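You operate a simulated robot arm through the tools that you are given. There is no shell and no other tool.

You run a simulated robot arm. Do the job below in one go: nothing can be reset, and whatever is moved stays where it is left.

JOB
Swap the purple tile in the steel clamp for the beige tile.
Fine: gap dial to 0 first; the old tile stands in the wooden tile holder; close the dial to the new number till the white lamp lights; third tile, levers, valves and blue knob stay.
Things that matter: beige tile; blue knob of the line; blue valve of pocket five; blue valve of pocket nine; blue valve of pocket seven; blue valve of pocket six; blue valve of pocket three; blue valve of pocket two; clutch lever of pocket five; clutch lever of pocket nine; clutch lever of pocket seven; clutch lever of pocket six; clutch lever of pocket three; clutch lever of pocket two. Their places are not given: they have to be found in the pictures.

It is judged by the outcome, as a careful person would: the job done as asked, and still so three seconds after it is handed in. It fails if anything else is knocked over, pushed out of place, dropped, spilled or broken.

ROBOT AND FRAMES
A 7-joint arm with a two-finger parallel gripper, fixed in place. Base frame: the origin is at the foot of the arm, x ahead of it, y to its left, z up. Readings come in cm, degrees, newtons and seconds.
Its first joint turns from -166.0 to 166.0 degrees. Payload 4.4 kg.
The TCP is the grasp point between the finger pads, 2.3 cm short of the fingertips. In the tool frame z runs along the fingers and y along their closing line. The gripper opens to 9.4 cm. The fingers are 3.8 cm wide and 1 cm thick; the gripper's body (5.4 by 9.6 cm) begins 3.9 cm behind the TCP.
Orientation is told as [roll, pitch, yaw] about the base's x, y, z axes, in that order, counted from this pose: with the fingers straight down and closing along the base's y, the tool's x points along the base's -x, its y along +y and its z along -z.

CONTROLS
- The arm moves only by the tool servo_tool. Its argument "rows" is a list of rows, each an object (a shift or turn left out is 0, a gripper value left out holds the last) with "dp": the shift along the tool's x, y, z in cm, a list of three; "dr": the turn, a rotation vector about the tool's x, y, z in degrees, a list of three; "jaw": the finger opening in cm, from 0 to 9.4. In form: [{"dp": [tx, ty, tz], "dr": [wx, wy, wz], "jaw": jaw}, ...]. A call has 1 to 20 rows; each row shifts and turns the commanded pose from where the row before left it, along the tool's axes as they then stand. Each row takes 0.2 s and may step no farther than 5 cm and 8.6 degrees from the row before; otherwise, or with a gripper value out of range, the whole call is refused. A pose out of reach is approached as far as the arm can. The call stops where the force on the tool passes 70 N (or 10 N more than at its start, if that is more) or the arm is blocked; 0.2 s more then pass. The fingers move at their own pace (about 7.2 cm/s each) and stop on an object; they squeeze with about 20 N. The grip force told is the motor's: it shows also when the fingers shut on nothing. Time passes only in rows, and 0.2 s behind the last, so rows that do not move let the fingers close. The reply holds the time, the measured pose of the TCP, the force on the tool along the base axes, the opening and the grip force, in the units named above and with some noise, with the torque about the TCP (base axes, N m) and any sound that the robot's microphone picked up.
- Cameras (640 x 400 px; columns grow to the right, rows downward): "scene" is fixed at [4.95, 64.93, 153.78]; the picture's right is [-0.29, -0.96, 0.00], its down [-0.62, 0.19, -0.76] and it looks along [0.73, -0.22, -0.65] (base axes); focal length 339 px, centre (320, 200). "wrist" rides on the gripper at [8.6, 1.6, -7.4] in the tool frame; the picture's right is [-0.18, 0.98, 0.00], its down [-0.58, -0.11, -0.81] and it looks along [-0.79, -0.15, 0.59] (tool axes); focal length 243 px, centre (320, 200).
- snapshot(camera): a new picture of that camera. The clock stands still meanwhile.
- point_at(camera, pixels): there is no depth. For up to 12 entries [column, row, z] of the newest picture of that camera ("zoom" is the newest enlarged one), the place [x, y] in the base frame at which the ray of that pixel passes the height z, good to about 0.3 cm. The clock stands still meanwhile.
- inspect(camera, box): a new picture of the part [left, top, right, bottom] of that camera's present view, enlarged. The clock stands still meanwhile.
- finish_job(): hands the job in; it is judged then, once.

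Open the gripper and draw the arm clear of the work before you hand the job in, unless the task says otherwise.

The tools are called after ">>>" as a command line: name --argument value ..., lists and objects as JSON in quotes. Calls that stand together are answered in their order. servo_tool: Moves the arm, as the interface text tells. Its arguments: {"type":"object","properties":{"rows":{"type":"array","items":{"type":"object","properties":{"dp":{"type":"array","items":{"type":"number"}},"dr":{"type":"array","items":{"type":"number"}},"jaw":{"type":"number"}}}}},"required":["rows"]} The other tools are called the same way: snapshot (camera) takes a picture; point_at (camera, pixels) gives the place at which the rays of pixels pass given heights; inspect (camera, box) takes an enlarged picture of a part of a camera's view; finish_job () hands the job in.

At the start:

```text
time_s: 0.0
tcp_pos: [45.51, 49.69, 121.31]
tool_rot: [-0.1, 0.1, 0.0]
force: [1.1, -0.7, -0.7]
ft_torque: [-0.02, -0.02, -0.02]
width: 9.42
gripper_force: 0.1
```

scene: 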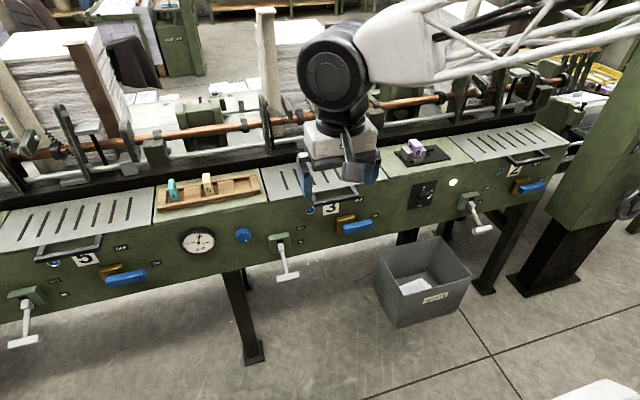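
wrist: 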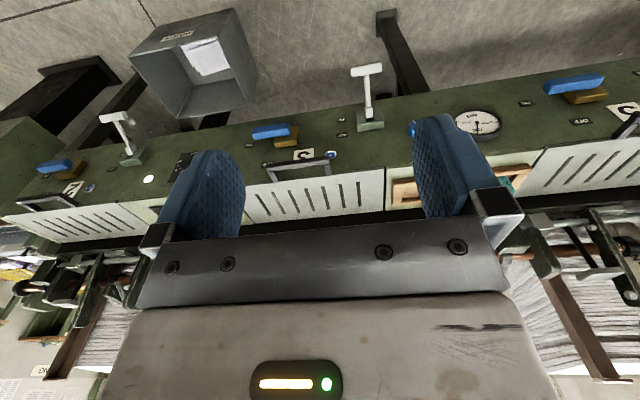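

I see the line with a wooden holder around (210,190), a clamp with the purple tile around (418,150), and a dial device at (424,195). I take enlarged pictures of these first.

>>> inspect --camera "scene" --box '[380, 120, 500, 220]'

>>> inspect --camera "scene" --box '[140, 150, 300, 270]'

```text
4.00 times, centred on (440, 170) of scene
```

zoom: 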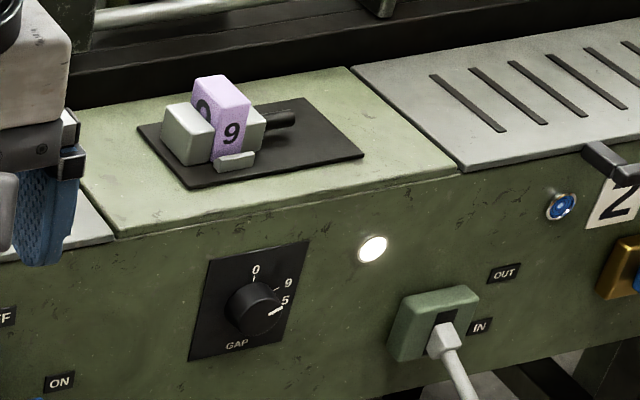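

```text
3.33 times, centred on (220, 210) of scene
```

zoom: 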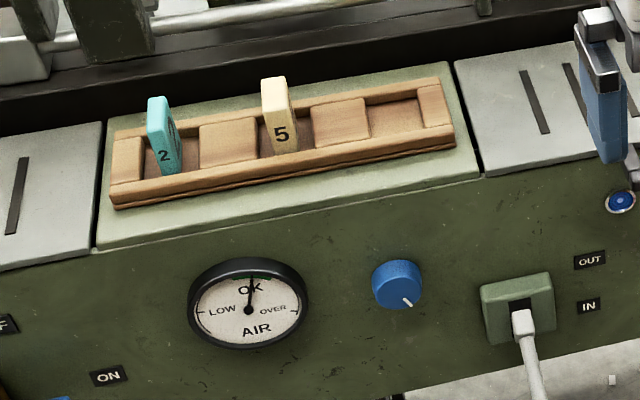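

The lamp triangulates to about (75, 0, 88), so the deck is near z≈95. The purple tile 9 is in the clamp, and the teal tile 2 and beige tile 5 stand in the holder. I move the arm to look at the clamp and dial from closer up with the wrist camera.

>>> servo_tool --rows '[{"dp": [0, -3.8, 0.5]}, {"dp": [0, -3.8, 0.5]}, {"dp": [0, -3.8, 0.5]}, {"dp": [0, -3.8, 0.5]}, {"dp": [0, -3.8, 0.5]}, {"dp": [0, -3.8, 0.5]}, {"dp": [0, -3.8, 0.5]}, {"dp": [0, -3.8, 0.5]}, {"dp": [0, -3.8, 0.5]}, {"dp": [0, -3.8, 0.5]}]'

>>> snapshot --camera "wrist"

>>> snapshot --camera "scene"

```text
time_s: 2.2
tcp_pos: [45.25, 11.36, 116.16]
tool_rot: [-0.1, 0.1, 0.0]
force: [0.1, 0.2, -0.5]
ft_torque: [0.0, -0.01, 0.01]
width: 9.41
gripper_force: 0.0
```

```text
taken
```

wrist: 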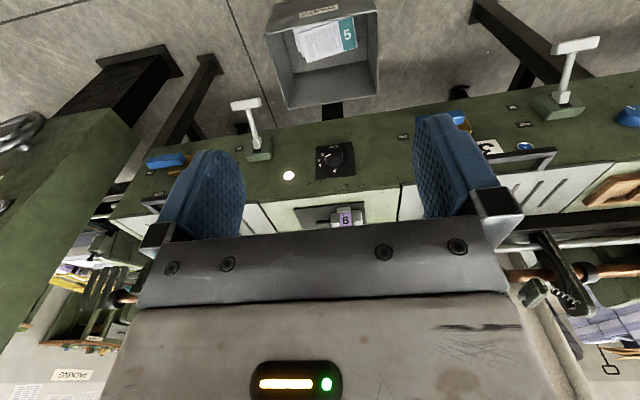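

```text
taken
```

scene: 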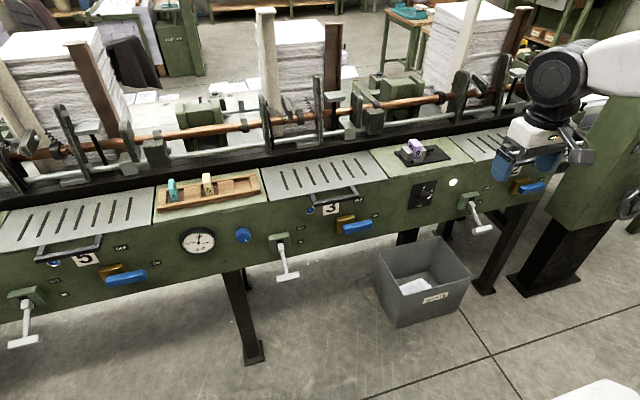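

The wrist view shows the dial at (335,160), the lamp at (289,175) and the clamp at (340,217). I enlarge that region, along with the scene region.

>>> inspect --camera "wrist" --box '[270, 130, 410, 240]'

>>> inspect --camera "scene" --box '[400, 175, 460, 215]'

>>> inspect --camera "scene" --box '[385, 130, 460, 180]'

```text
3.64 times, centred on (340, 185) of wrist
```

zoom: 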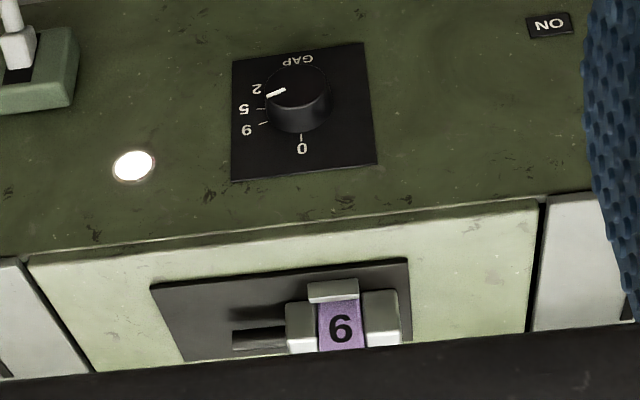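

```text
10.00 times, centred on (430, 195) of scene
```

zoom: 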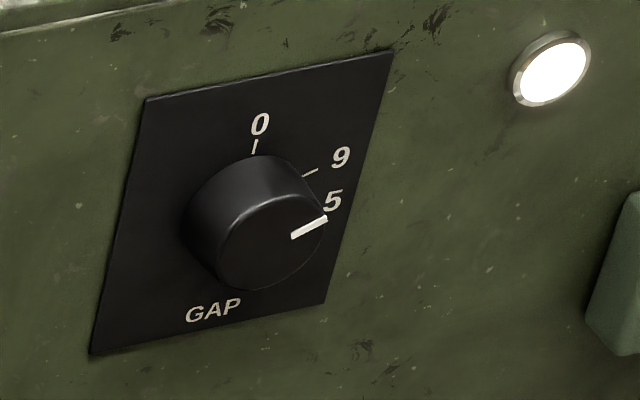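

```text
8.00 times, centred on (422, 155) of scene
```

zoom: 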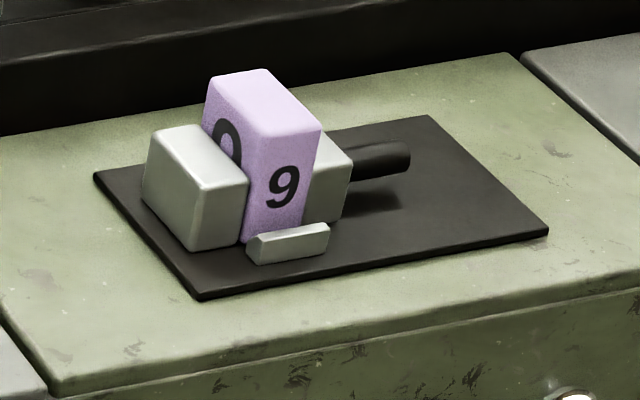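

The dial has 0 at 12 o'clock, then 9, 5 and 2 clockwise, and the mark now stands at 9. I gather rays from both cameras to triangulate the plate corners and the deck edge.

>>> point_at --camera "scene" --pixels '[[412.7, 184.8, 85], [412.7, 184.8, 95], [430.3, 205.5, 85], [430.3, 205.5, 95], [437.3, 180, 85], [437.3, 180, 95], [407, 210.5, 85], [407, 210.5, 95], [389.5, 179.1, 90], [389.5, 179.1, 100], [453.7, 182.5, 85], [453.7, 182.5, 95]]'

>>> point_at --camera "wrist" --pixels '[[355.7, 175.4, 85], [355.7, 175.4, 95], [315.8, 147.1, 85], [315.8, 147.1, 95], [315.5, 180.1, 85], [315.5, 180.1, 95], [351.8, 141.9, 85], [351.8, 141.9, 95], [397.7, 185.8, 90], [397.7, 185.8, 100], [289, 175.5, 85], [289, 175.5, 95]]'

```text
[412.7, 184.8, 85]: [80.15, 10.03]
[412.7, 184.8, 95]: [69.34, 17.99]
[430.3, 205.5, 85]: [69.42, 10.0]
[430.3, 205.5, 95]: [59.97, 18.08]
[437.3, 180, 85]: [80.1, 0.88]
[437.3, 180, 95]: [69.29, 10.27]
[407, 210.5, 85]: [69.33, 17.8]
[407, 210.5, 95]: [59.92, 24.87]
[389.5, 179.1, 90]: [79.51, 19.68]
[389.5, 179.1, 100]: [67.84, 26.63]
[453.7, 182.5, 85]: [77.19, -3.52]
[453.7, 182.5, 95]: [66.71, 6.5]
```

```text
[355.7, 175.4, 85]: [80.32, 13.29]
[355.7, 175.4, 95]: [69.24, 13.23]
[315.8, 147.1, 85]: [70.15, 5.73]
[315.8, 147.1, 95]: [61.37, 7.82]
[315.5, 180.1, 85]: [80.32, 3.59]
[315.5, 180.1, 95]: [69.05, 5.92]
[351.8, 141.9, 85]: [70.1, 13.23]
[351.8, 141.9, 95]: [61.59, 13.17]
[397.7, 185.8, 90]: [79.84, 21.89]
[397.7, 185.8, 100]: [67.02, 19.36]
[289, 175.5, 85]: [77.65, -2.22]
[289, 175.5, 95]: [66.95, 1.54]
```

The panel is vertical at x≈75.8. The dial plate spans y 4.4–13.3 and z 78–89, with the knob axis near (y 8.9, z 83.5). I bring the wrist camera closer to the clamp for a better look.

>>> servo_tool --rows '[{"dp": [-3.7, -0.5, 2.2]}, {"dp": [-3.7, -0.5, 2.2]}, {"dp": [-3.7, -0.5, 2.2]}, {"dp": [-3.7, -0.5, 2.2]}, {"dp": [-3.7, -0.5, 2.2]}, {"dp": [0, 0, 0]}]'

>>> inspect --camera "wrist" --box '[230, 80, 430, 220]'

>>> snapshot --camera "wrist"

>>> snapshot --camera "scene"

```text
time_s: 3.6
tcp_pos: [64.07, 9.17, 105.3]
tool_rot: [0.0, 0.1, 0.0]
force: [0.4, -0.2, -0.1]
ft_torque: [0.01, -0.03, -0.01]
width: 9.41
gripper_force: 0.0
```

```text
2.86 times, centred on (330, 150) of wrist
```

zoom: 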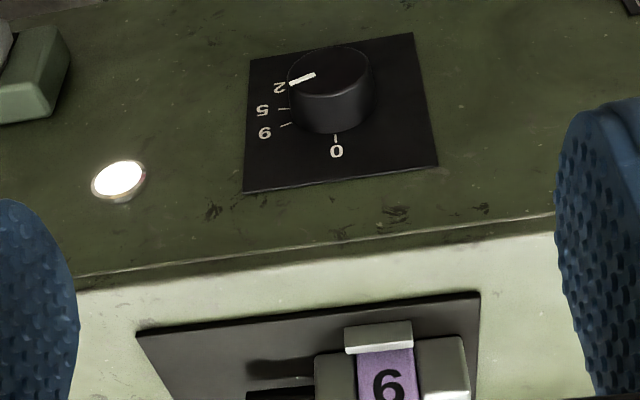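

```text
taken
```

wrist: 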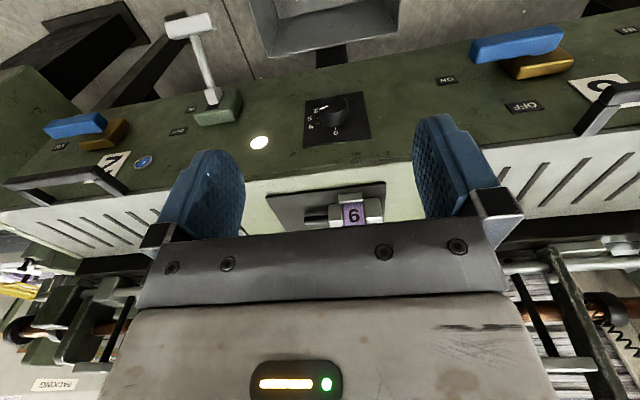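

```text
taken
```

scene: 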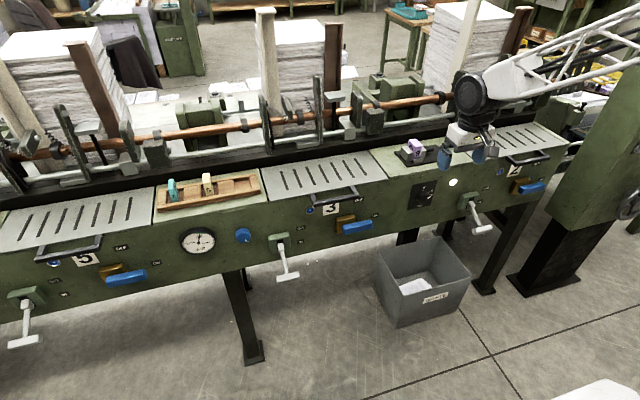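

The pointer mark sits at 9, about 70° clockwise from 0, and the knob is about 4 cm across and 2 cm deep. I back off, then pitch the tool until the fingers point at the panel (+x).

>>> servo_tool --rows '[{"dp": [3.5, 0, 1.5]}, {"dp": [3.5, 0, 3]}, {"dp": [0, 0, 3.5]}, {"dr": [0, -8.2, 0]}, {"dr": [0, -8.2, 0]}, {"dr": [0, -8.2, 0]}, {"dr": [0, -8.2, 0]}, {"dr": [0, -8.2, 0]}, {"dr": [0, -8.2, 0]}, {"dr": [0, -8.2, 0]}, {"dr": [0, -8.2, 0]}, {"dr": [0, -8.2, 0]}, {"dr": [0, -8.2, 0]}, {"dr": [0, -8.0, 0]}, {"jaw": 7}]'

>>> snapshot --camera "wrist"

>>> snapshot --camera "scene"

```text
time_s: 6.8
tcp_pos: [57.07, 9.17, 97.25]
tool_rot: [-175.8, -89.8, 176.1]
force: [0.4, 0.2, 0.8]
ft_torque: [-0.02, -0.01, 0.01]
width: 6.99
gripper_force: 0.0
```

```text
taken
```

wrist: 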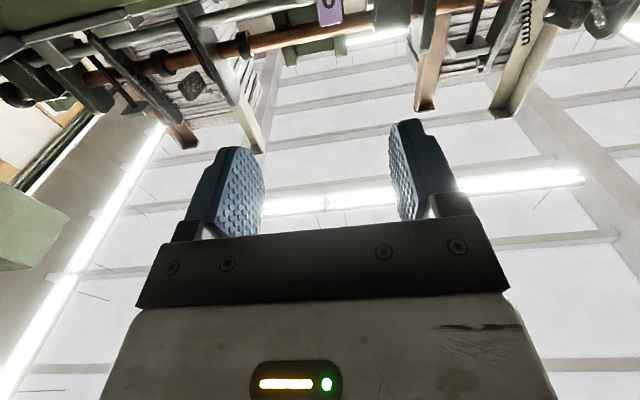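

```text
taken
```

scene: 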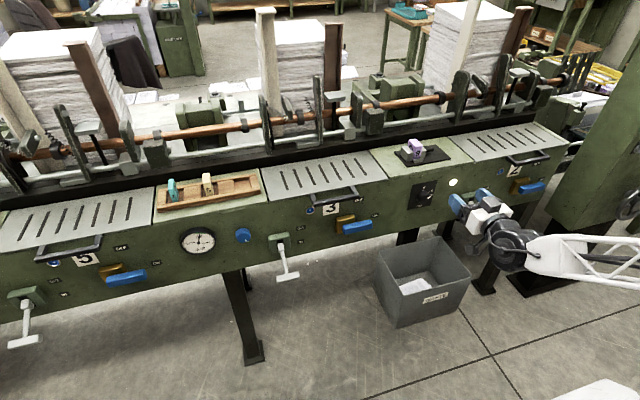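

The tool now points at the panel. I lower the TCP to dial height, z≈83.5 and y≈8.85, then check alignment.

>>> servo_tool --rows '[{"dp": [3.45, -0.08, 0]}, {"dp": [3.45, -0.08, 0]}, {"dp": [3.45, -0.08, 0]}, {"dp": [3.4, -0.08, 0]}, {"dp": [0, 0, 4]}, {"dp": [0, 0, 4]}, {"dp": [0, 0, 0]}]'

>>> snapshot --camera "wrist"

>>> snapshot --camera "scene"

```text
time_s: 8.4
tcp_pos: [64.59, 10.34, 83.74]
tool_rot: [2.1, -89.9, -2.6]
force: [0.0, 0.3, 0.2]
ft_torque: [0.02, 0.0, 0.01]
width: 7.01
gripper_force: 0.0
out of reach, approached as far as the arm can: row 5, 6
```

```text
taken
```

wrist: 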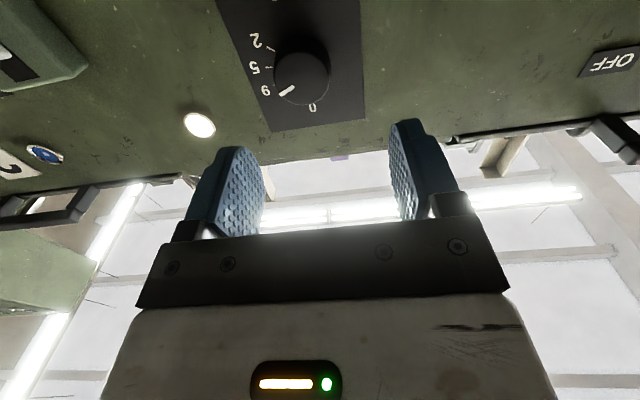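

```text
taken
```

scene: 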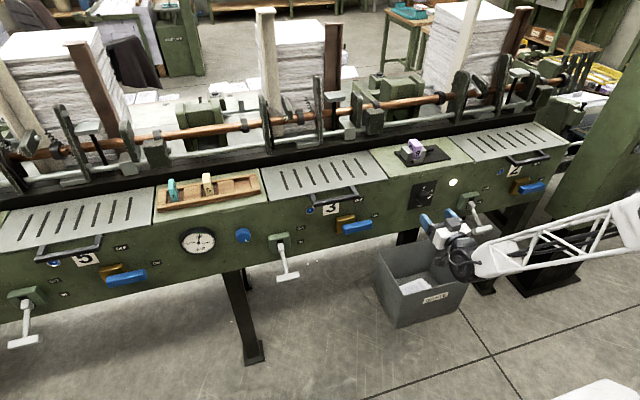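

Rows 5 and 6 were reported out of reach: y drifted to 10.3 while x only got to 64.6. I back off along x and see how the pose recovers.

>>> servo_tool --rows '[{"dp": [0, 0, -3]}, {"dp": [0, 0, 0]}]'

```text
time_s: 9.0
tcp_pos: [61.77, 10.37, 83.89]
tool_rot: [173.9, -90.0, -174.0]
force: [0.0, 0.9, 0.1]
ft_torque: [0.02, 0.01, 0.02]
width: 6.99
gripper_force: 0.1
```

The commanded pose was clipped to the reached pose. I now try shifting y back by −1.5 here, to see whether y or x is the limit.

>>> servo_tool --rows '[{"dp": [0, -0.75, 0]}, {"dp": [0, -0.75, 0]}, {"dp": [0, 0, 0]}]'

```text
time_s: 9.8
tcp_pos: [61.67, 9.68, 83.86]
tool_rot: [0.2, -89.9, -0.7]
force: [0.4, -0.1, -0.8]
ft_torque: [-0.03, -0.03, 0.02]
width: 7.02
gripper_force: 0.1
out of reach, approached as far as the arm can: row 2
```

The limit blocks motion toward −y at this roll. I test whether rolling the tool (+24° about its axis), which I want anyway for the dial, frees it.

>>> servo_tool --rows '[{"dr": [0, 0, 8]}, {"dr": [0, 0, 8]}, {"dr": [0, 0, 8]}, {"dp": [0, 0, 0]}]'

>>> snapshot --camera "scene"

```text
time_s: 10.8
tcp_pos: [60.62, 14.0, 87.24]
tool_rot: [82.7, -80.7, -85.8]
force: [-0.6, 0.6, 0.2]
ft_torque: [-0.01, 0.03, -0.01]
width: 6.98
gripper_force: 0.0
out of reach, approached as far as the arm can: row 1, 2, 3
```

```text
taken
```

scene: 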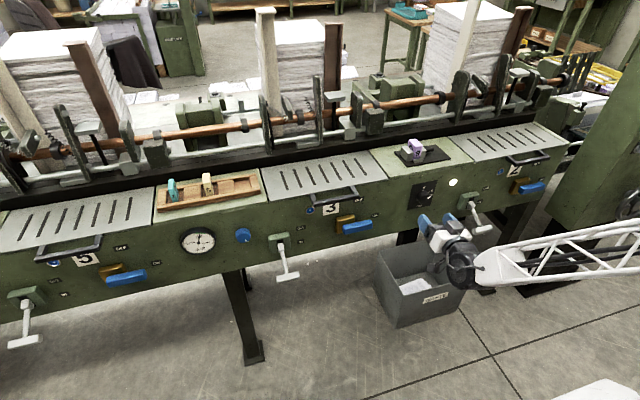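

Positive roll makes it worse, so the last wrist joint is at its limit there and negative roll should be free. I roll back by about −49° and read the pose again.

>>> servo_tool --rows '[{"dr": [-3.16, -0.67, -7], "dp": [0, 0, -1]}, {"dr": [0, 0, -8.2]}, {"dr": [0, 0, -8.2]}, {"dr": [0, 0, -8.2]}, {"dr": [0, 0, -8.2]}, {"dr": [0, 0, -8.2]}, {"dp": [0, 0, 0]}]'

>>> snapshot --camera "scene"

```text
time_s: 12.4
tcp_pos: [59.65, 13.99, 87.31]
tool_rot: [-91.3, -53.0, 92.7]
force: [-0.2, -0.4, -0.2]
ft_torque: [-0.04, 0.0, 0.02]
width: 7.01
gripper_force: 0.1
```

```text
taken
```

scene: 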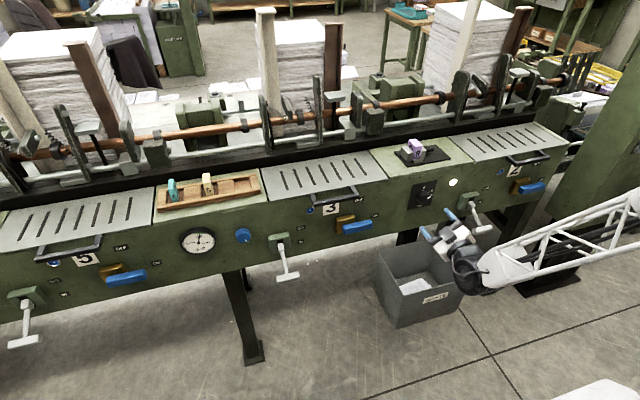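

The roll is now about −37° and the tool points nearly along +x. I trim the pointing error and move to the pre-grasp point in front of the knob at (66, 8.85, 83.5).

>>> servo_tool --rows '[{"dr": [0.85, 1.63, 0]}, {"dp": [3.07, -0.91, 2.0]}, {"dp": [3.07, -0.91, 2.0]}, {"dp": [0, 0, 2.3]}, {"dp": [0, 0, 0]}]'

>>> snapshot --camera "wrist"

>>> inspect --camera "scene" --box '[390, 160, 490, 240]'

```text
time_s: 13.6
tcp_pos: [65.53, 10.65, 83.51]
tool_rot: [-89.8, -53.1, 89.5]
force: [-0.1, -1.3, 0.8]
ft_torque: [0.02, -0.01, 0.01]
width: 7.0
gripper_force: 0.0
out of reach, approached as far as the arm can: row 3, 4
```

```text
taken
```

wrist: 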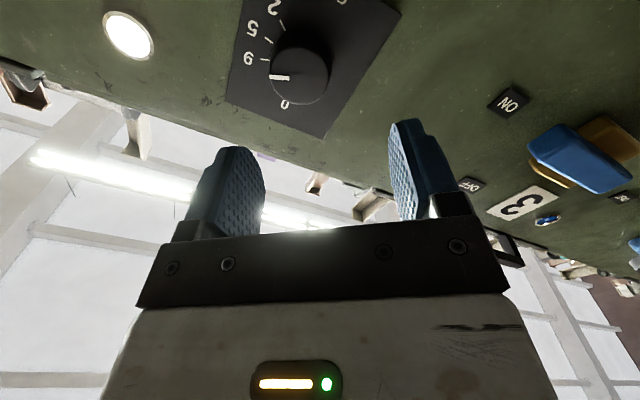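

```text
5.00 times, centred on (440, 200) of scene
```

zoom: 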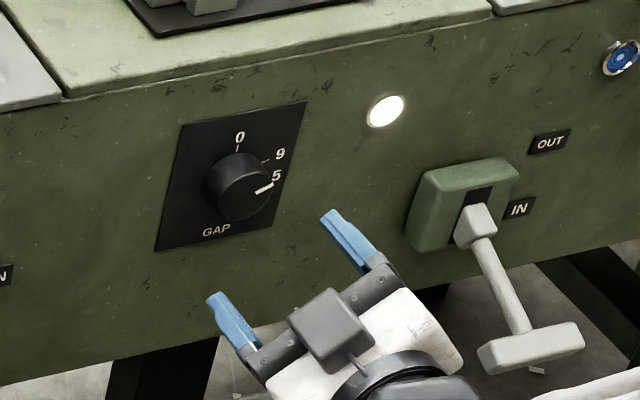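

The limit lies at a constant azimuth of about 9°, so it couples with tool yaw. A few degrees of yaw toward −y should free it, so I yaw −4.5° and then shift to y=8.85.

>>> servo_tool --rows '[{"dr": [3.6, 2.71, 0]}, {"dp": [0.54, -0.72, 0.2]}, {"dp": [0.54, -0.72, 0.2]}, {"dp": [0, 0, 0]}]'

```text
time_s: 14.6
tcp_pos: [65.92, 8.7, 83.65]
tool_rot: [-89.9, -53.2, 85.6]
force: [-0.2, 0.2, 0.0]
ft_torque: [0.02, 0.0, 0.02]
width: 6.99
gripper_force: 0.1
```

That freed it: the TCP is at (65.9, 8.7, 83.65) with yaw −4.4°. I check the knob against the fingers in the wrist view.

>>> snapshot --camera "wrist"

>>> inspect --camera "wrist" --box '[220, 0, 420, 125]'

```text
taken
```

wrist: 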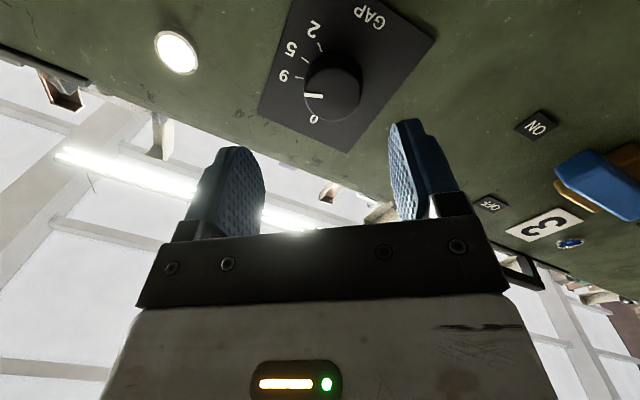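

```text
3.20 times, centred on (320, 62) of wrist
```

zoom: 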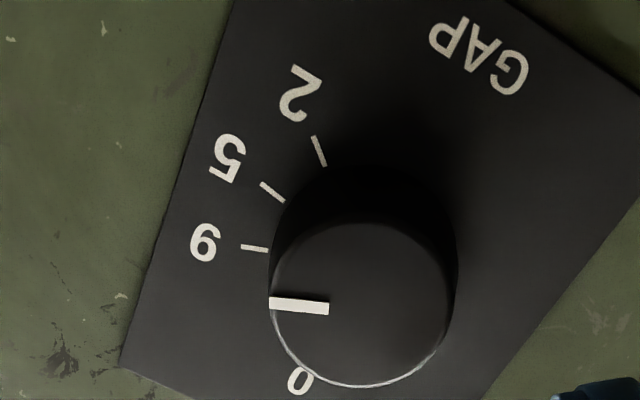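

The pointer is parallel to the 9 tick, and the knob axis computes to y≈8.95, z≈83.5. I advance with the fingers straddling the knob, watching for contact.

>>> servo_tool --rows '[{"dp": [-0.43, 0.83, 0]}, {"dp": [0, 0, 2.3]}, {"dp": [0, 0, 2.3]}, {"dp": [0, 0, 2.2]}, {"dp": [0, 0, 0]}]'

>>> snapshot --camera "wrist"

>>> inspect --camera "scene" --box '[390, 160, 490, 240]'

```text
time_s: 15.8
tcp_pos: [72.71, 9.07, 83.54]
tool_rot: [-89.8, -53.0, 85.7]
force: [0.4, 0.7, 0.6]
ft_torque: [0.02, -0.01, 0.02]
width: 7.02
gripper_force: 0.0
```

```text
taken
```

wrist: 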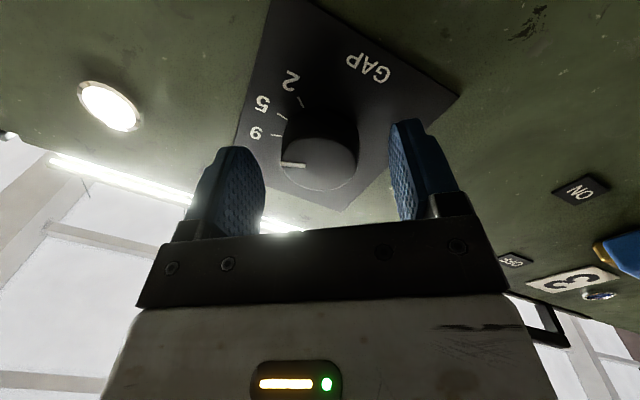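

```text
5.00 times, centred on (440, 200) of scene
```

zoom: 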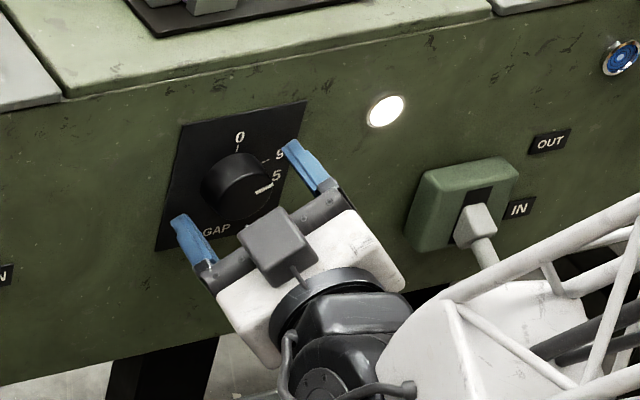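

The fingers straddle the knob and no forces show. I close the jaws on it and read the width.

>>> servo_tool --rows '[{"jaw": 3}, {"jaw": 3}, {"jaw": 3}, {"jaw": 3}]'

>>> inspect --camera "wrist" --box '[200, 50, 440, 200]'

```text
time_s: 16.8
tcp_pos: [72.65, 9.06, 83.47]
tool_rot: [-89.9, -53.0, 85.5]
force: [5.4, 0.5, -1.8]
ft_torque: [0.01, 0.18, 0.18]
width: 4.03
gripper_force: 45.0
```

```text
2.67 times, centred on (320, 125) of wrist
```

zoom: 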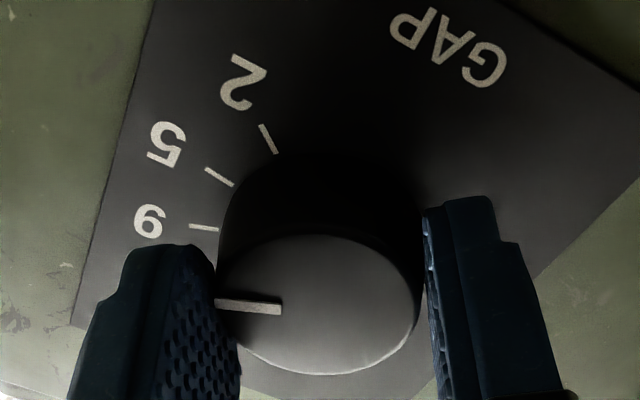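

The knob is gripped (width 4.03). I turn counter-clockwise with −8° rows about the tool axis and check whether it follows.

>>> servo_tool --rows '[{"dr": [0, 0, -8]}, {"dr": [0, 0, -8]}, {"dr": [0, 0, -8]}, {"dr": [0, 0, -8]}, {"dp": [0, 0, 0]}]'

>>> inspect --camera "wrist" --box '[200, 50, 440, 200]'

>>> inspect --camera "scene" --box '[380, 130, 480, 220]'

```text
time_s: 18.0
tcp_pos: [72.62, 9.1, 83.49]
tool_rot: [-89.9, -21.0, 85.4]
force: [-22.6, -15.3, 2.1]
ft_torque: [0.04, -0.2, -0.5]
width: 3.98
gripper_force: 45.1
```

```text
2.67 times, centred on (320, 125) of wrist
```

zoom: 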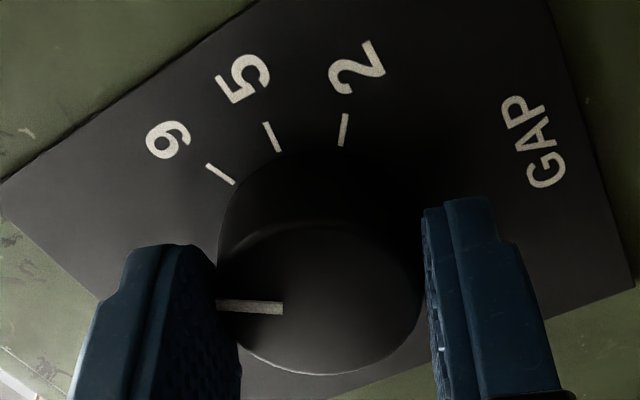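

```text
4.44 times, centred on (430, 175) of scene
```

zoom: 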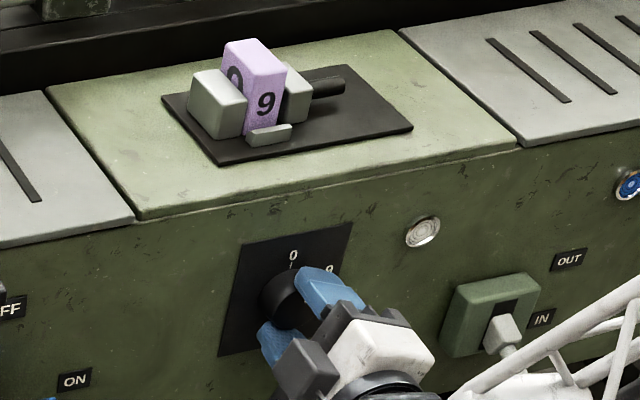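

The knob follows the fingers: the lamp went out and the right clamp jaw moved off a little. I continue another −32° and check.

>>> servo_tool --rows '[{"dr": [0, 0, -8]}, {"dr": [0, 0, -8]}, {"dr": [0, 0, -8]}, {"dr": [0, 0, -8]}, {"dp": [0, 0, 0]}]'

>>> inspect --camera "wrist" --box '[200, 50, 440, 200]'

>>> inspect --camera "scene" --box '[380, 130, 480, 220]'

```text
time_s: 19.2
tcp_pos: [72.73, 9.09, 83.49]
tool_rot: [-90.0, 11.0, 85.7]
force: [-20.7, -24.5, 1.9]
ft_torque: [0.02, -0.11, -0.59]
width: 4.01
gripper_force: 45.1
```

```text
2.67 times, centred on (320, 125) of wrist
```

zoom: 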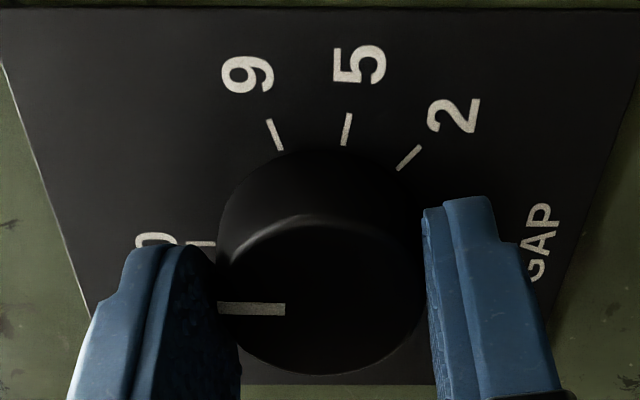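

```text
4.44 times, centred on (430, 175) of scene
```

zoom: 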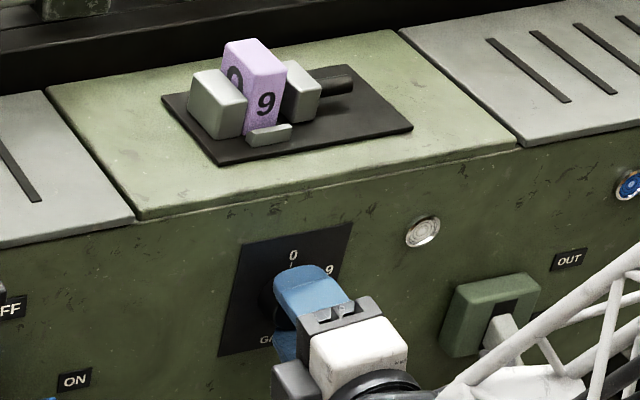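

The knob has turned 64° with no slip. From tick geometry, 0→9 is about 70°, 0→5 about 100° and 0→2 about 130°. I turn the last −6° so the pointer reads 0.

>>> servo_tool --rows '[{"dr": [0, 0, -3]}, {"dr": [0, 0, -3]}, {"dp": [0, 0, 0]}]'

>>> inspect --camera "wrist" --box '[200, 50, 440, 200]'

```text
time_s: 20.0
tcp_pos: [72.6, 9.21, 83.53]
tool_rot: [-89.9, 17.1, 85.8]
force: [16.2, 10.8, -13.7]
ft_torque: [0.9, 0.35, 0.31]
width: 4.05
gripper_force: 45.6
```

```text
2.67 times, centred on (320, 125) of wrist
```

zoom: 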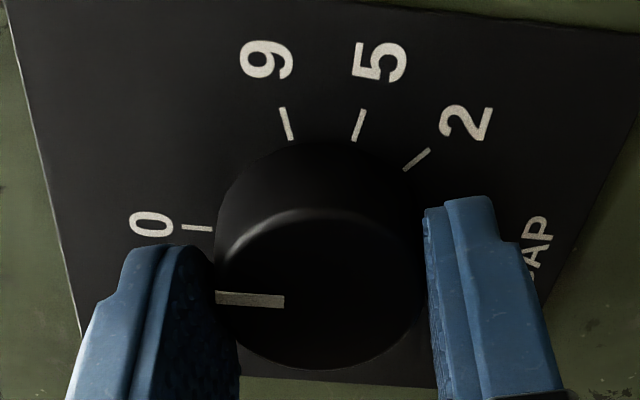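

Torque about x jumped to 0.9 N·m, so the knob reached its stop at 0 and the pointer is parallel to the 0 tick. I open the jaws, retreat and check.

>>> servo_tool --rows '[{"dr": [0, 0, 1.5]}, {"jaw": 7}, {"jaw": 7}, {"dp": [0, 0, -3]}, {"dp": [0, 0, -4]}, {"dp": [0, 0, -4]}, {"dp": [0, 0, 0]}]'

>>> snapshot --camera "wrist"

>>> inspect --camera "scene" --box '[380, 130, 480, 220]'

```text
time_s: 21.6
tcp_pos: [61.78, 9.99, 83.37]
tool_rot: [-89.9, 15.5, 85.6]
force: [0.0, 0.2, -0.1]
ft_torque: [0.02, 0.02, -0.03]
width: 7.02
gripper_force: 0.0
```

```text
taken
```

wrist: 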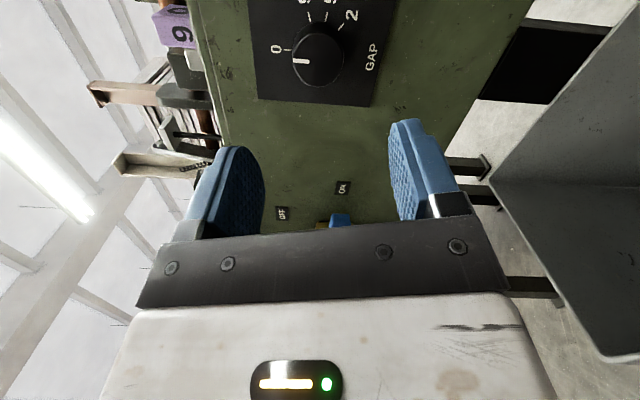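

```text
4.44 times, centred on (430, 175) of scene
```

zoom: 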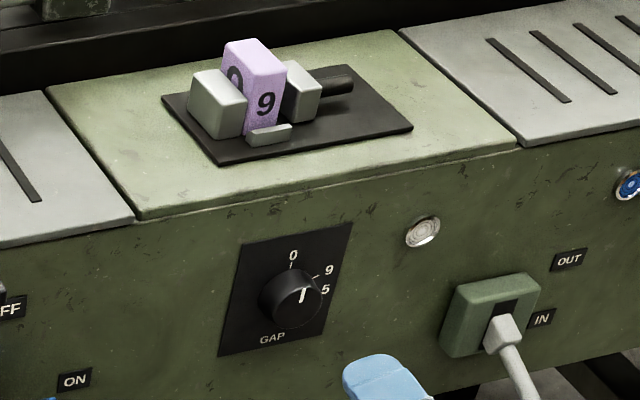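

The pointer appears to point up at 0. I enlarge the wrist view of the dial and the clamp region to confirm.

>>> inspect --camera "wrist" --box '[240, 0, 400, 110]'

>>> inspect --camera "scene" --box '[390, 130, 460, 175]'

>>> inspect --camera "scene" --box '[405, 180, 445, 210]'

```text
3.64 times, centred on (320, 55) of wrist
```

zoom: 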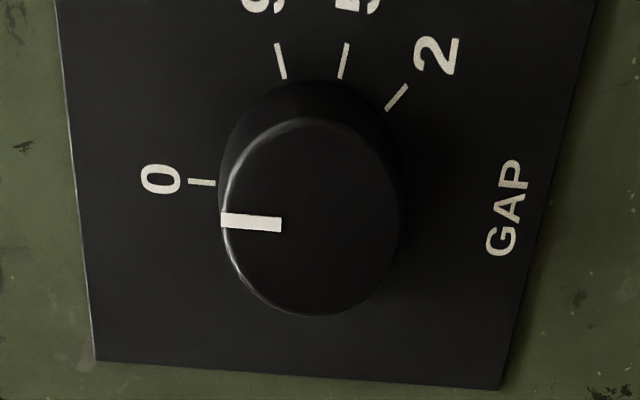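

```text
8.89 times, centred on (425, 152) of scene
```

zoom: 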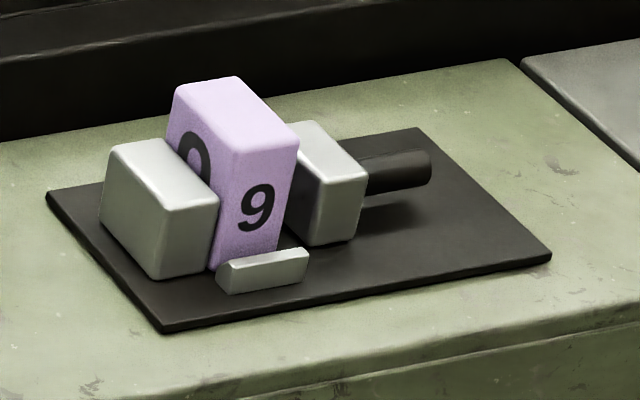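

```text
13.33 times, centred on (425, 195) of scene
```

zoom: 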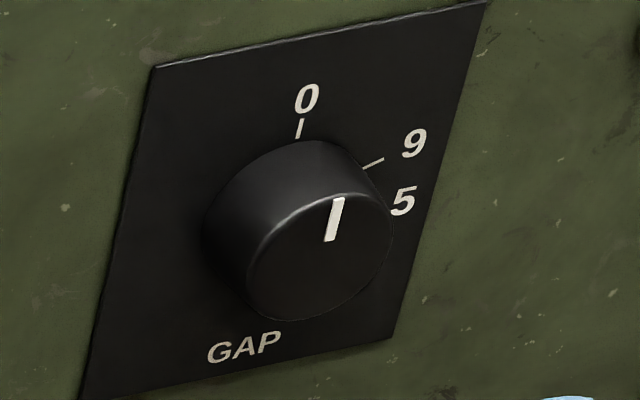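

The dial reads 0 and the right clamp jaw has opened by about 1 cm. I raise the arm and tilt the tool back to pointing down.

>>> servo_tool --rows '[{"dp": [1.07, -3.86, -1]}, {"dp": [1.07, -3.86, -1]}, {"dp": [1.07, -3.86, -1]}, {"dp": [1.07, -3.86, -1]}, {"dr": [-7.88, -2.18, -0.63]}, {"dr": [-7.88, -2.18, -0.63]}, {"dr": [-7.88, -2.18, -0.63]}, {"dr": [-7.88, -2.18, -0.63]}, {"dr": [-7.88, -2.18, -0.63]}, {"dr": [-7.88, -2.18, -0.63]}, {"dr": [-7.88, -2.18, -0.63]}, {"dr": [-7.88, -2.18, -0.63]}, {"dr": [-7.88, -2.18, -0.63]}, {"dr": [-7.88, -2.18, -0.63]}, {"dr": [-7.88, -2.18, -0.63]}, {"dp": [0, 0, 0]}]'

>>> snapshot --camera "scene"

```text
time_s: 25.0
tcp_pos: [57.72, 10.25, 99.51]
tool_rot: [1.5, 4.1, 105.5]
force: [-0.2, 0.0, -0.3]
ft_torque: [0.0, 0.0, -0.03]
width: 6.99
gripper_force: 0.0
```

```text
taken
```

scene: 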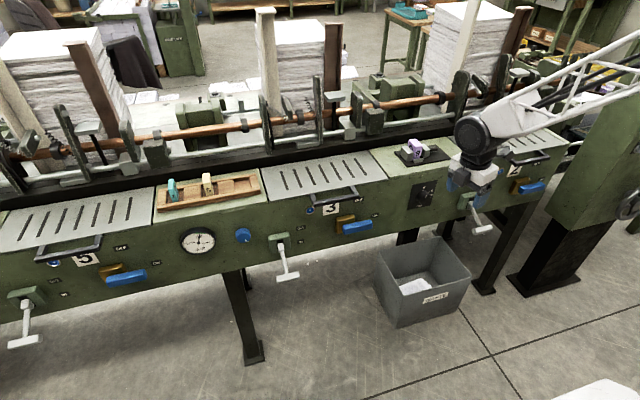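

The tool points down with yaw 105° and about 4° of tilt. I trim the tilt and yaw back to 0 while rising a little.

>>> servo_tool --rows '[{"dr": [1.5, -4.1, 0]}, {"dr": [0, 0, 8.1], "dp": [0, 0, -0.7]}, {"dr": [0, 0, 8.1], "dp": [0, 0, -0.7]}, {"dr": [0, 0, 8.1], "dp": [0, 0, -0.7]}, {"dr": [0, 0, 8.1], "dp": [0, 0, -0.7]}, {"dr": [0, 0, 8.1], "dp": [0, 0, -0.7]}, {"dr": [0, 0, 8.1], "dp": [0, 0, -0.7]}, {"dr": [0, 0, 8.1], "dp": [0, 0, -0.7]}, {"dr": [0, 0, 8.1], "dp": [0, 0, -0.7]}, {"dr": [0, 0, 8.1], "dp": [0, 0, -0.7]}, {"dr": [0, 0, 8.1], "dp": [0, 0, -0.7]}, {"dr": [0, 0, 8.1], "dp": [0, 0, -0.7]}, {"dr": [0, 0, 8.1], "dp": [0, 0, -0.7]}, {"dr": [0, 0, 8.3], "dp": [0, 0, -0.7], "jaw": 9.4}, {"dp": [0, 0, 0]}]'

>>> snapshot --camera "wrist"

```text
time_s: 28.2
tcp_pos: [57.7, 10.22, 108.7]
tool_rot: [0.0, 0.0, -0.2]
force: [-0.2, -0.2, 0.8]
ft_torque: [-0.01, -0.01, -0.01]
width: 9.39
gripper_force: 0.1
```

```text
taken
```

wrist: 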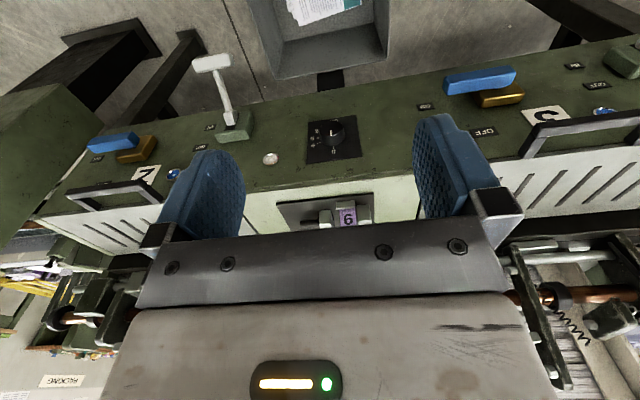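

The tool is vertical again with yaw near 0, at (57.7, 10.2, 108.7). I enlarge the wrist view near the tile at (347,215) for triangulation.

>>> inspect --camera "wrist" --box '[270, 185, 390, 245]'

```text
5.33 times, centred on (330, 215) of wrist
```

zoom: 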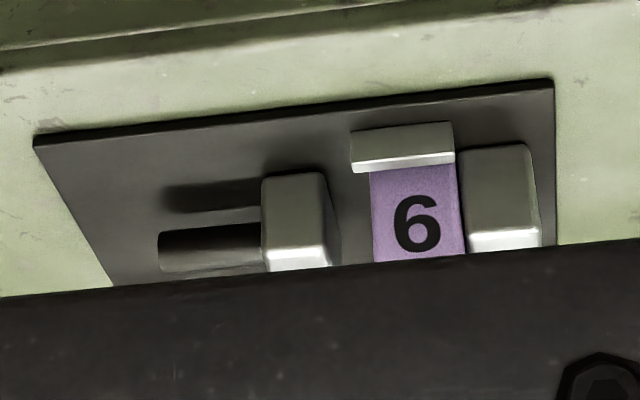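

I move forward and slightly up, so that the clamp falls in the upper half of the wrist picture.

>>> servo_tool --rows '[{"dp": [-4.5, 0, -1]}, {"dp": [-4.5, 0, -1]}, {"dp": [-4.5, 0, -1]}, {"dp": [-4.5, 0, -0.5]}, {"dp": [0, 0, 0]}]'

>>> snapshot --camera "wrist"

>>> inspect --camera "wrist" --box '[230, 60, 410, 180]'

>>> snapshot --camera "scene"

```text
time_s: 29.4
tcp_pos: [75.91, 10.18, 112.33]
tool_rot: [0.1, -0.1, 0.0]
force: [0.2, 0.1, -0.1]
ft_torque: [-0.01, -0.02, -0.01]
width: 9.42
gripper_force: 0.1
```

```text
taken
```

wrist: 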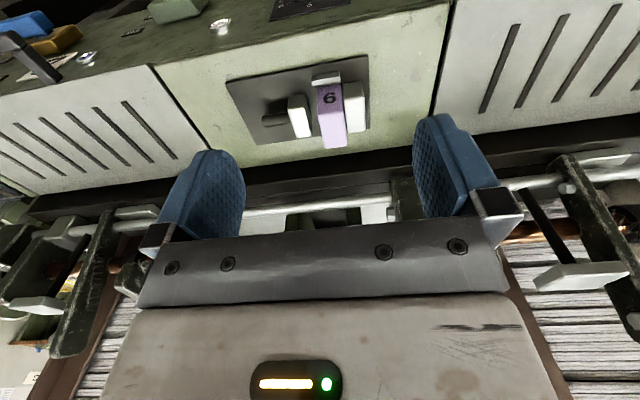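

```text
3.33 times, centred on (320, 120) of wrist
```

zoom: 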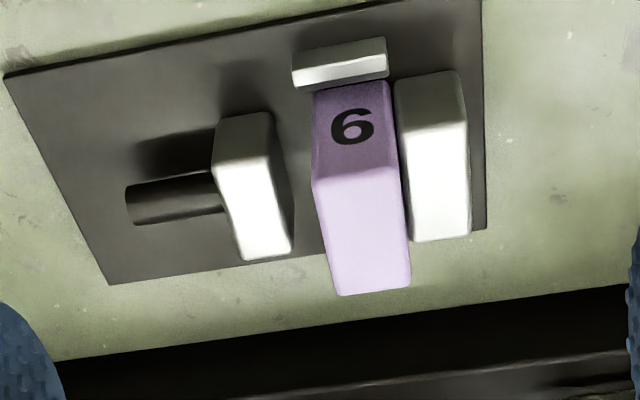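

```text
taken
```

scene: 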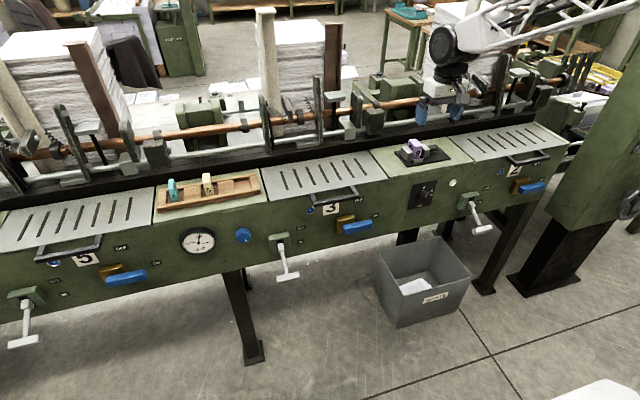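

I take rays to the tile's top corners from both cameras to get its height and position.

>>> point_at --camera "wrist" --pixels '[[317.9, 117.6, 96], [317.9, 117.6, 100], [344.6, 111.6, 96], [344.6, 111.6, 100], [325.4, 148.5, 96], [325.4, 148.5, 100], [347, 145.5, 96], [347, 145.5, 100]]'

>>> point_at --camera "scene" --pixels '[[422.5, 144.1, 96], [422.5, 144.1, 100], [415.7, 146.6, 96], [415.7, 146.6, 100], [415.7, 138.2, 96], [415.7, 138.2, 100], [408.5, 139.4, 96], [408.5, 139.4, 100]]'

```text
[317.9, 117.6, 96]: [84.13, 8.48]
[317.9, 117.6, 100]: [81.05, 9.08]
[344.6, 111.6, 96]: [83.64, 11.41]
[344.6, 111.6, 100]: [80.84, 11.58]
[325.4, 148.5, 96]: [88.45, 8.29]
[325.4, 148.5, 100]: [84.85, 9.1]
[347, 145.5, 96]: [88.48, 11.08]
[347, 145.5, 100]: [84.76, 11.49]
```

```text
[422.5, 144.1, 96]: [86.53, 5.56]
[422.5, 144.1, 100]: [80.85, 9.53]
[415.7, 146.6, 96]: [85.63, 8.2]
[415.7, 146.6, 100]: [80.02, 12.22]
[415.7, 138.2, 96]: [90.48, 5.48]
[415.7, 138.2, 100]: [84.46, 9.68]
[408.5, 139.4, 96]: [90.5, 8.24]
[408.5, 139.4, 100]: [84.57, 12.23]
```

The tile's top is at z≈99.3, spanning x 81.4–85.4 and y 9.0–11.5. Now the jaw tops and the front stop, for finger clearance.

>>> point_at --camera "wrist" --pixels '[[344.9, 100.5, 94], [344.9, 100.5, 98], [363.8, 96.6, 94], [363.8, 96.6, 98], [347.9, 156, 96], [365, 153.6, 96], [307.5, 93.5, 96], [312, 153, 96], [290, 99, 96], [297, 157, 96], [312, 105, 94], [341, 100, 94]]'

>>> point_at --camera "scene" --pixels '[[413.3, 151.9, 94], [413.3, 151.9, 98], [407.6, 152.9, 94], [407.6, 152.9, 98], [401.5, 145.5, 96], [429.5, 149.0, 96], [422, 143, 96], [430, 148.5, 96]]'

```text
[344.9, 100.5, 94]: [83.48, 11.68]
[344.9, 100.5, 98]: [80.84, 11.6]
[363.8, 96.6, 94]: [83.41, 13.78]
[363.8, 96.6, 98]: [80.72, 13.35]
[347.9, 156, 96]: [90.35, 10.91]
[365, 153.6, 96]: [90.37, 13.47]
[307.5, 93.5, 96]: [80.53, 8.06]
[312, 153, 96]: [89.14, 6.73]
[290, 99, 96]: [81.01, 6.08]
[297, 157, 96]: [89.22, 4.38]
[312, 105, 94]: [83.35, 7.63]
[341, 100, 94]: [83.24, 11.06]
```

```text
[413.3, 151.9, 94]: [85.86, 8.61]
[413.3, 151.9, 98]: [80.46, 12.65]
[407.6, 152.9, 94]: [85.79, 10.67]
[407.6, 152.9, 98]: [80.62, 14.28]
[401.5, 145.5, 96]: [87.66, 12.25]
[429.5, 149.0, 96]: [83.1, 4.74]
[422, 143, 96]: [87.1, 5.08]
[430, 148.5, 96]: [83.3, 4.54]
```

The jaw tops are at about z 97.1 and the tile protrudes by about 2.2 cm. I go above the tile centre at (83.4, 10.25), pre-open to 5.4 cm, and descend to z≈103 for a check.

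>>> servo_tool --rows '[{"dp": [-3.75, 0.04, 0], "jaw": 5.4}, {"dp": [-3.75, 0.03, 0]}, {"dp": [0, 0, 3.5]}, {"dp": [0, 0, 3.0]}, {"dp": [0, 0, 2.5]}, {"dp": [0, 0, 0]}]'

>>> snapshot --camera "wrist"

>>> inspect --camera "scene" --box '[380, 100, 470, 170]'

```text
time_s: 30.8
tcp_pos: [83.19, 10.41, 103.24]
tool_rot: [0.0, -0.1, 0.0]
force: [-1.3, 0.1, 0.1]
ft_torque: [-0.02, -0.03, -0.02]
width: 5.4
gripper_force: 0.0
```

```text
taken
```

wrist: 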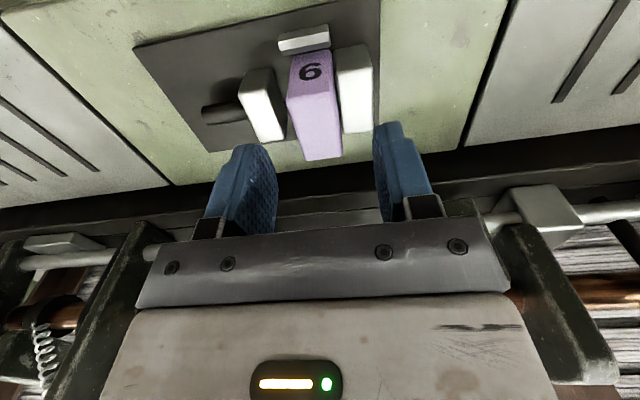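

```text
5.71 times, centred on (425, 135) of scene
```

zoom: 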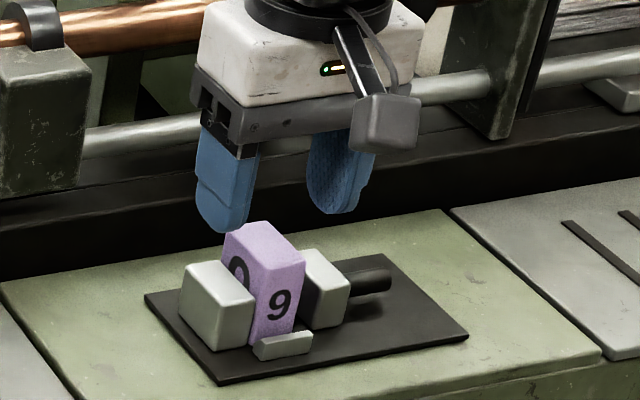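

I recheck the tile's top corners from this closer wrist view at z=99.3.

>>> inspect --camera "wrist" --box '[240, 30, 400, 170]'

>>> point_at --camera "wrist" --pixels '[[307, 159, 99.3], [341, 156, 99.3], [288, 97, 99.3], [334, 88, 99.3], [323, 182, 99.3]]'

```text
2.86 times, centred on (320, 100) of wrist
```

zoom: 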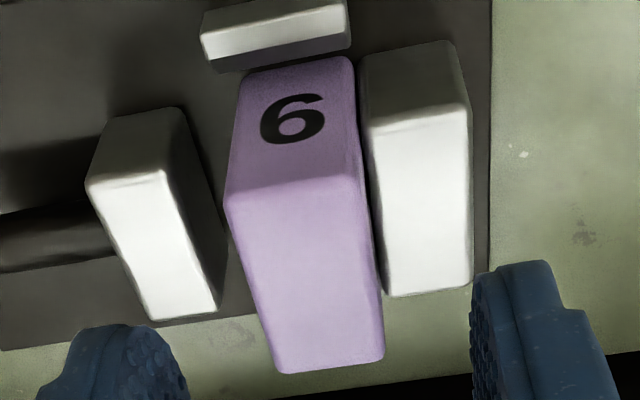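

```text
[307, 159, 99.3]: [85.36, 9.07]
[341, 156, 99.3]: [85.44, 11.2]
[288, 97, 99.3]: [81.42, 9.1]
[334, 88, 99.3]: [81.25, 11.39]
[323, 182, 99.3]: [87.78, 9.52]
```

The tile centre is about (83.4, 10.2). I shift slightly and descend to TCP z≈99.7, with fingertips at about 97.4, just above the jaw tops.

>>> servo_tool --rows '[{"dp": [-0.2, -0.2, 0]}, {"dp": [0, 0, 1.5]}, {"dp": [0, 0, 1.2]}, {"dp": [0, 0, 0.8]}, {"dp": [0, 0, 0]}]'

>>> inspect --camera "scene" --box '[380, 110, 460, 170]'

>>> snapshot --camera "wrist"

```text
time_s: 32.0
tcp_pos: [83.53, 10.0, 99.67]
tool_rot: [-0.1, -0.1, 0.1]
force: [-0.4, -0.1, 0.8]
ft_torque: [-0.01, -0.04, 0.0]
width: 5.36
gripper_force: 0.0
```

```text
6.67 times, centred on (420, 140) of scene
```

zoom: 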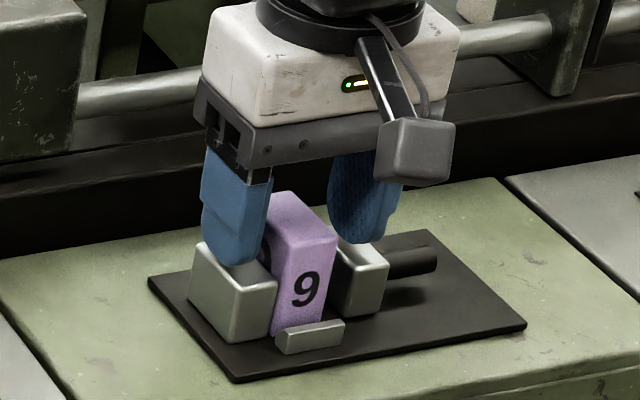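

```text
taken
```

wrist: 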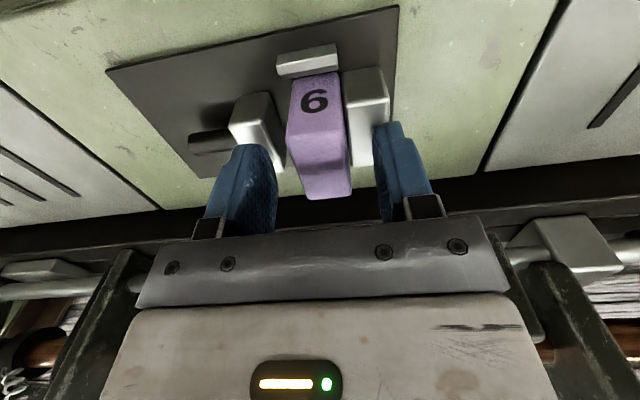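

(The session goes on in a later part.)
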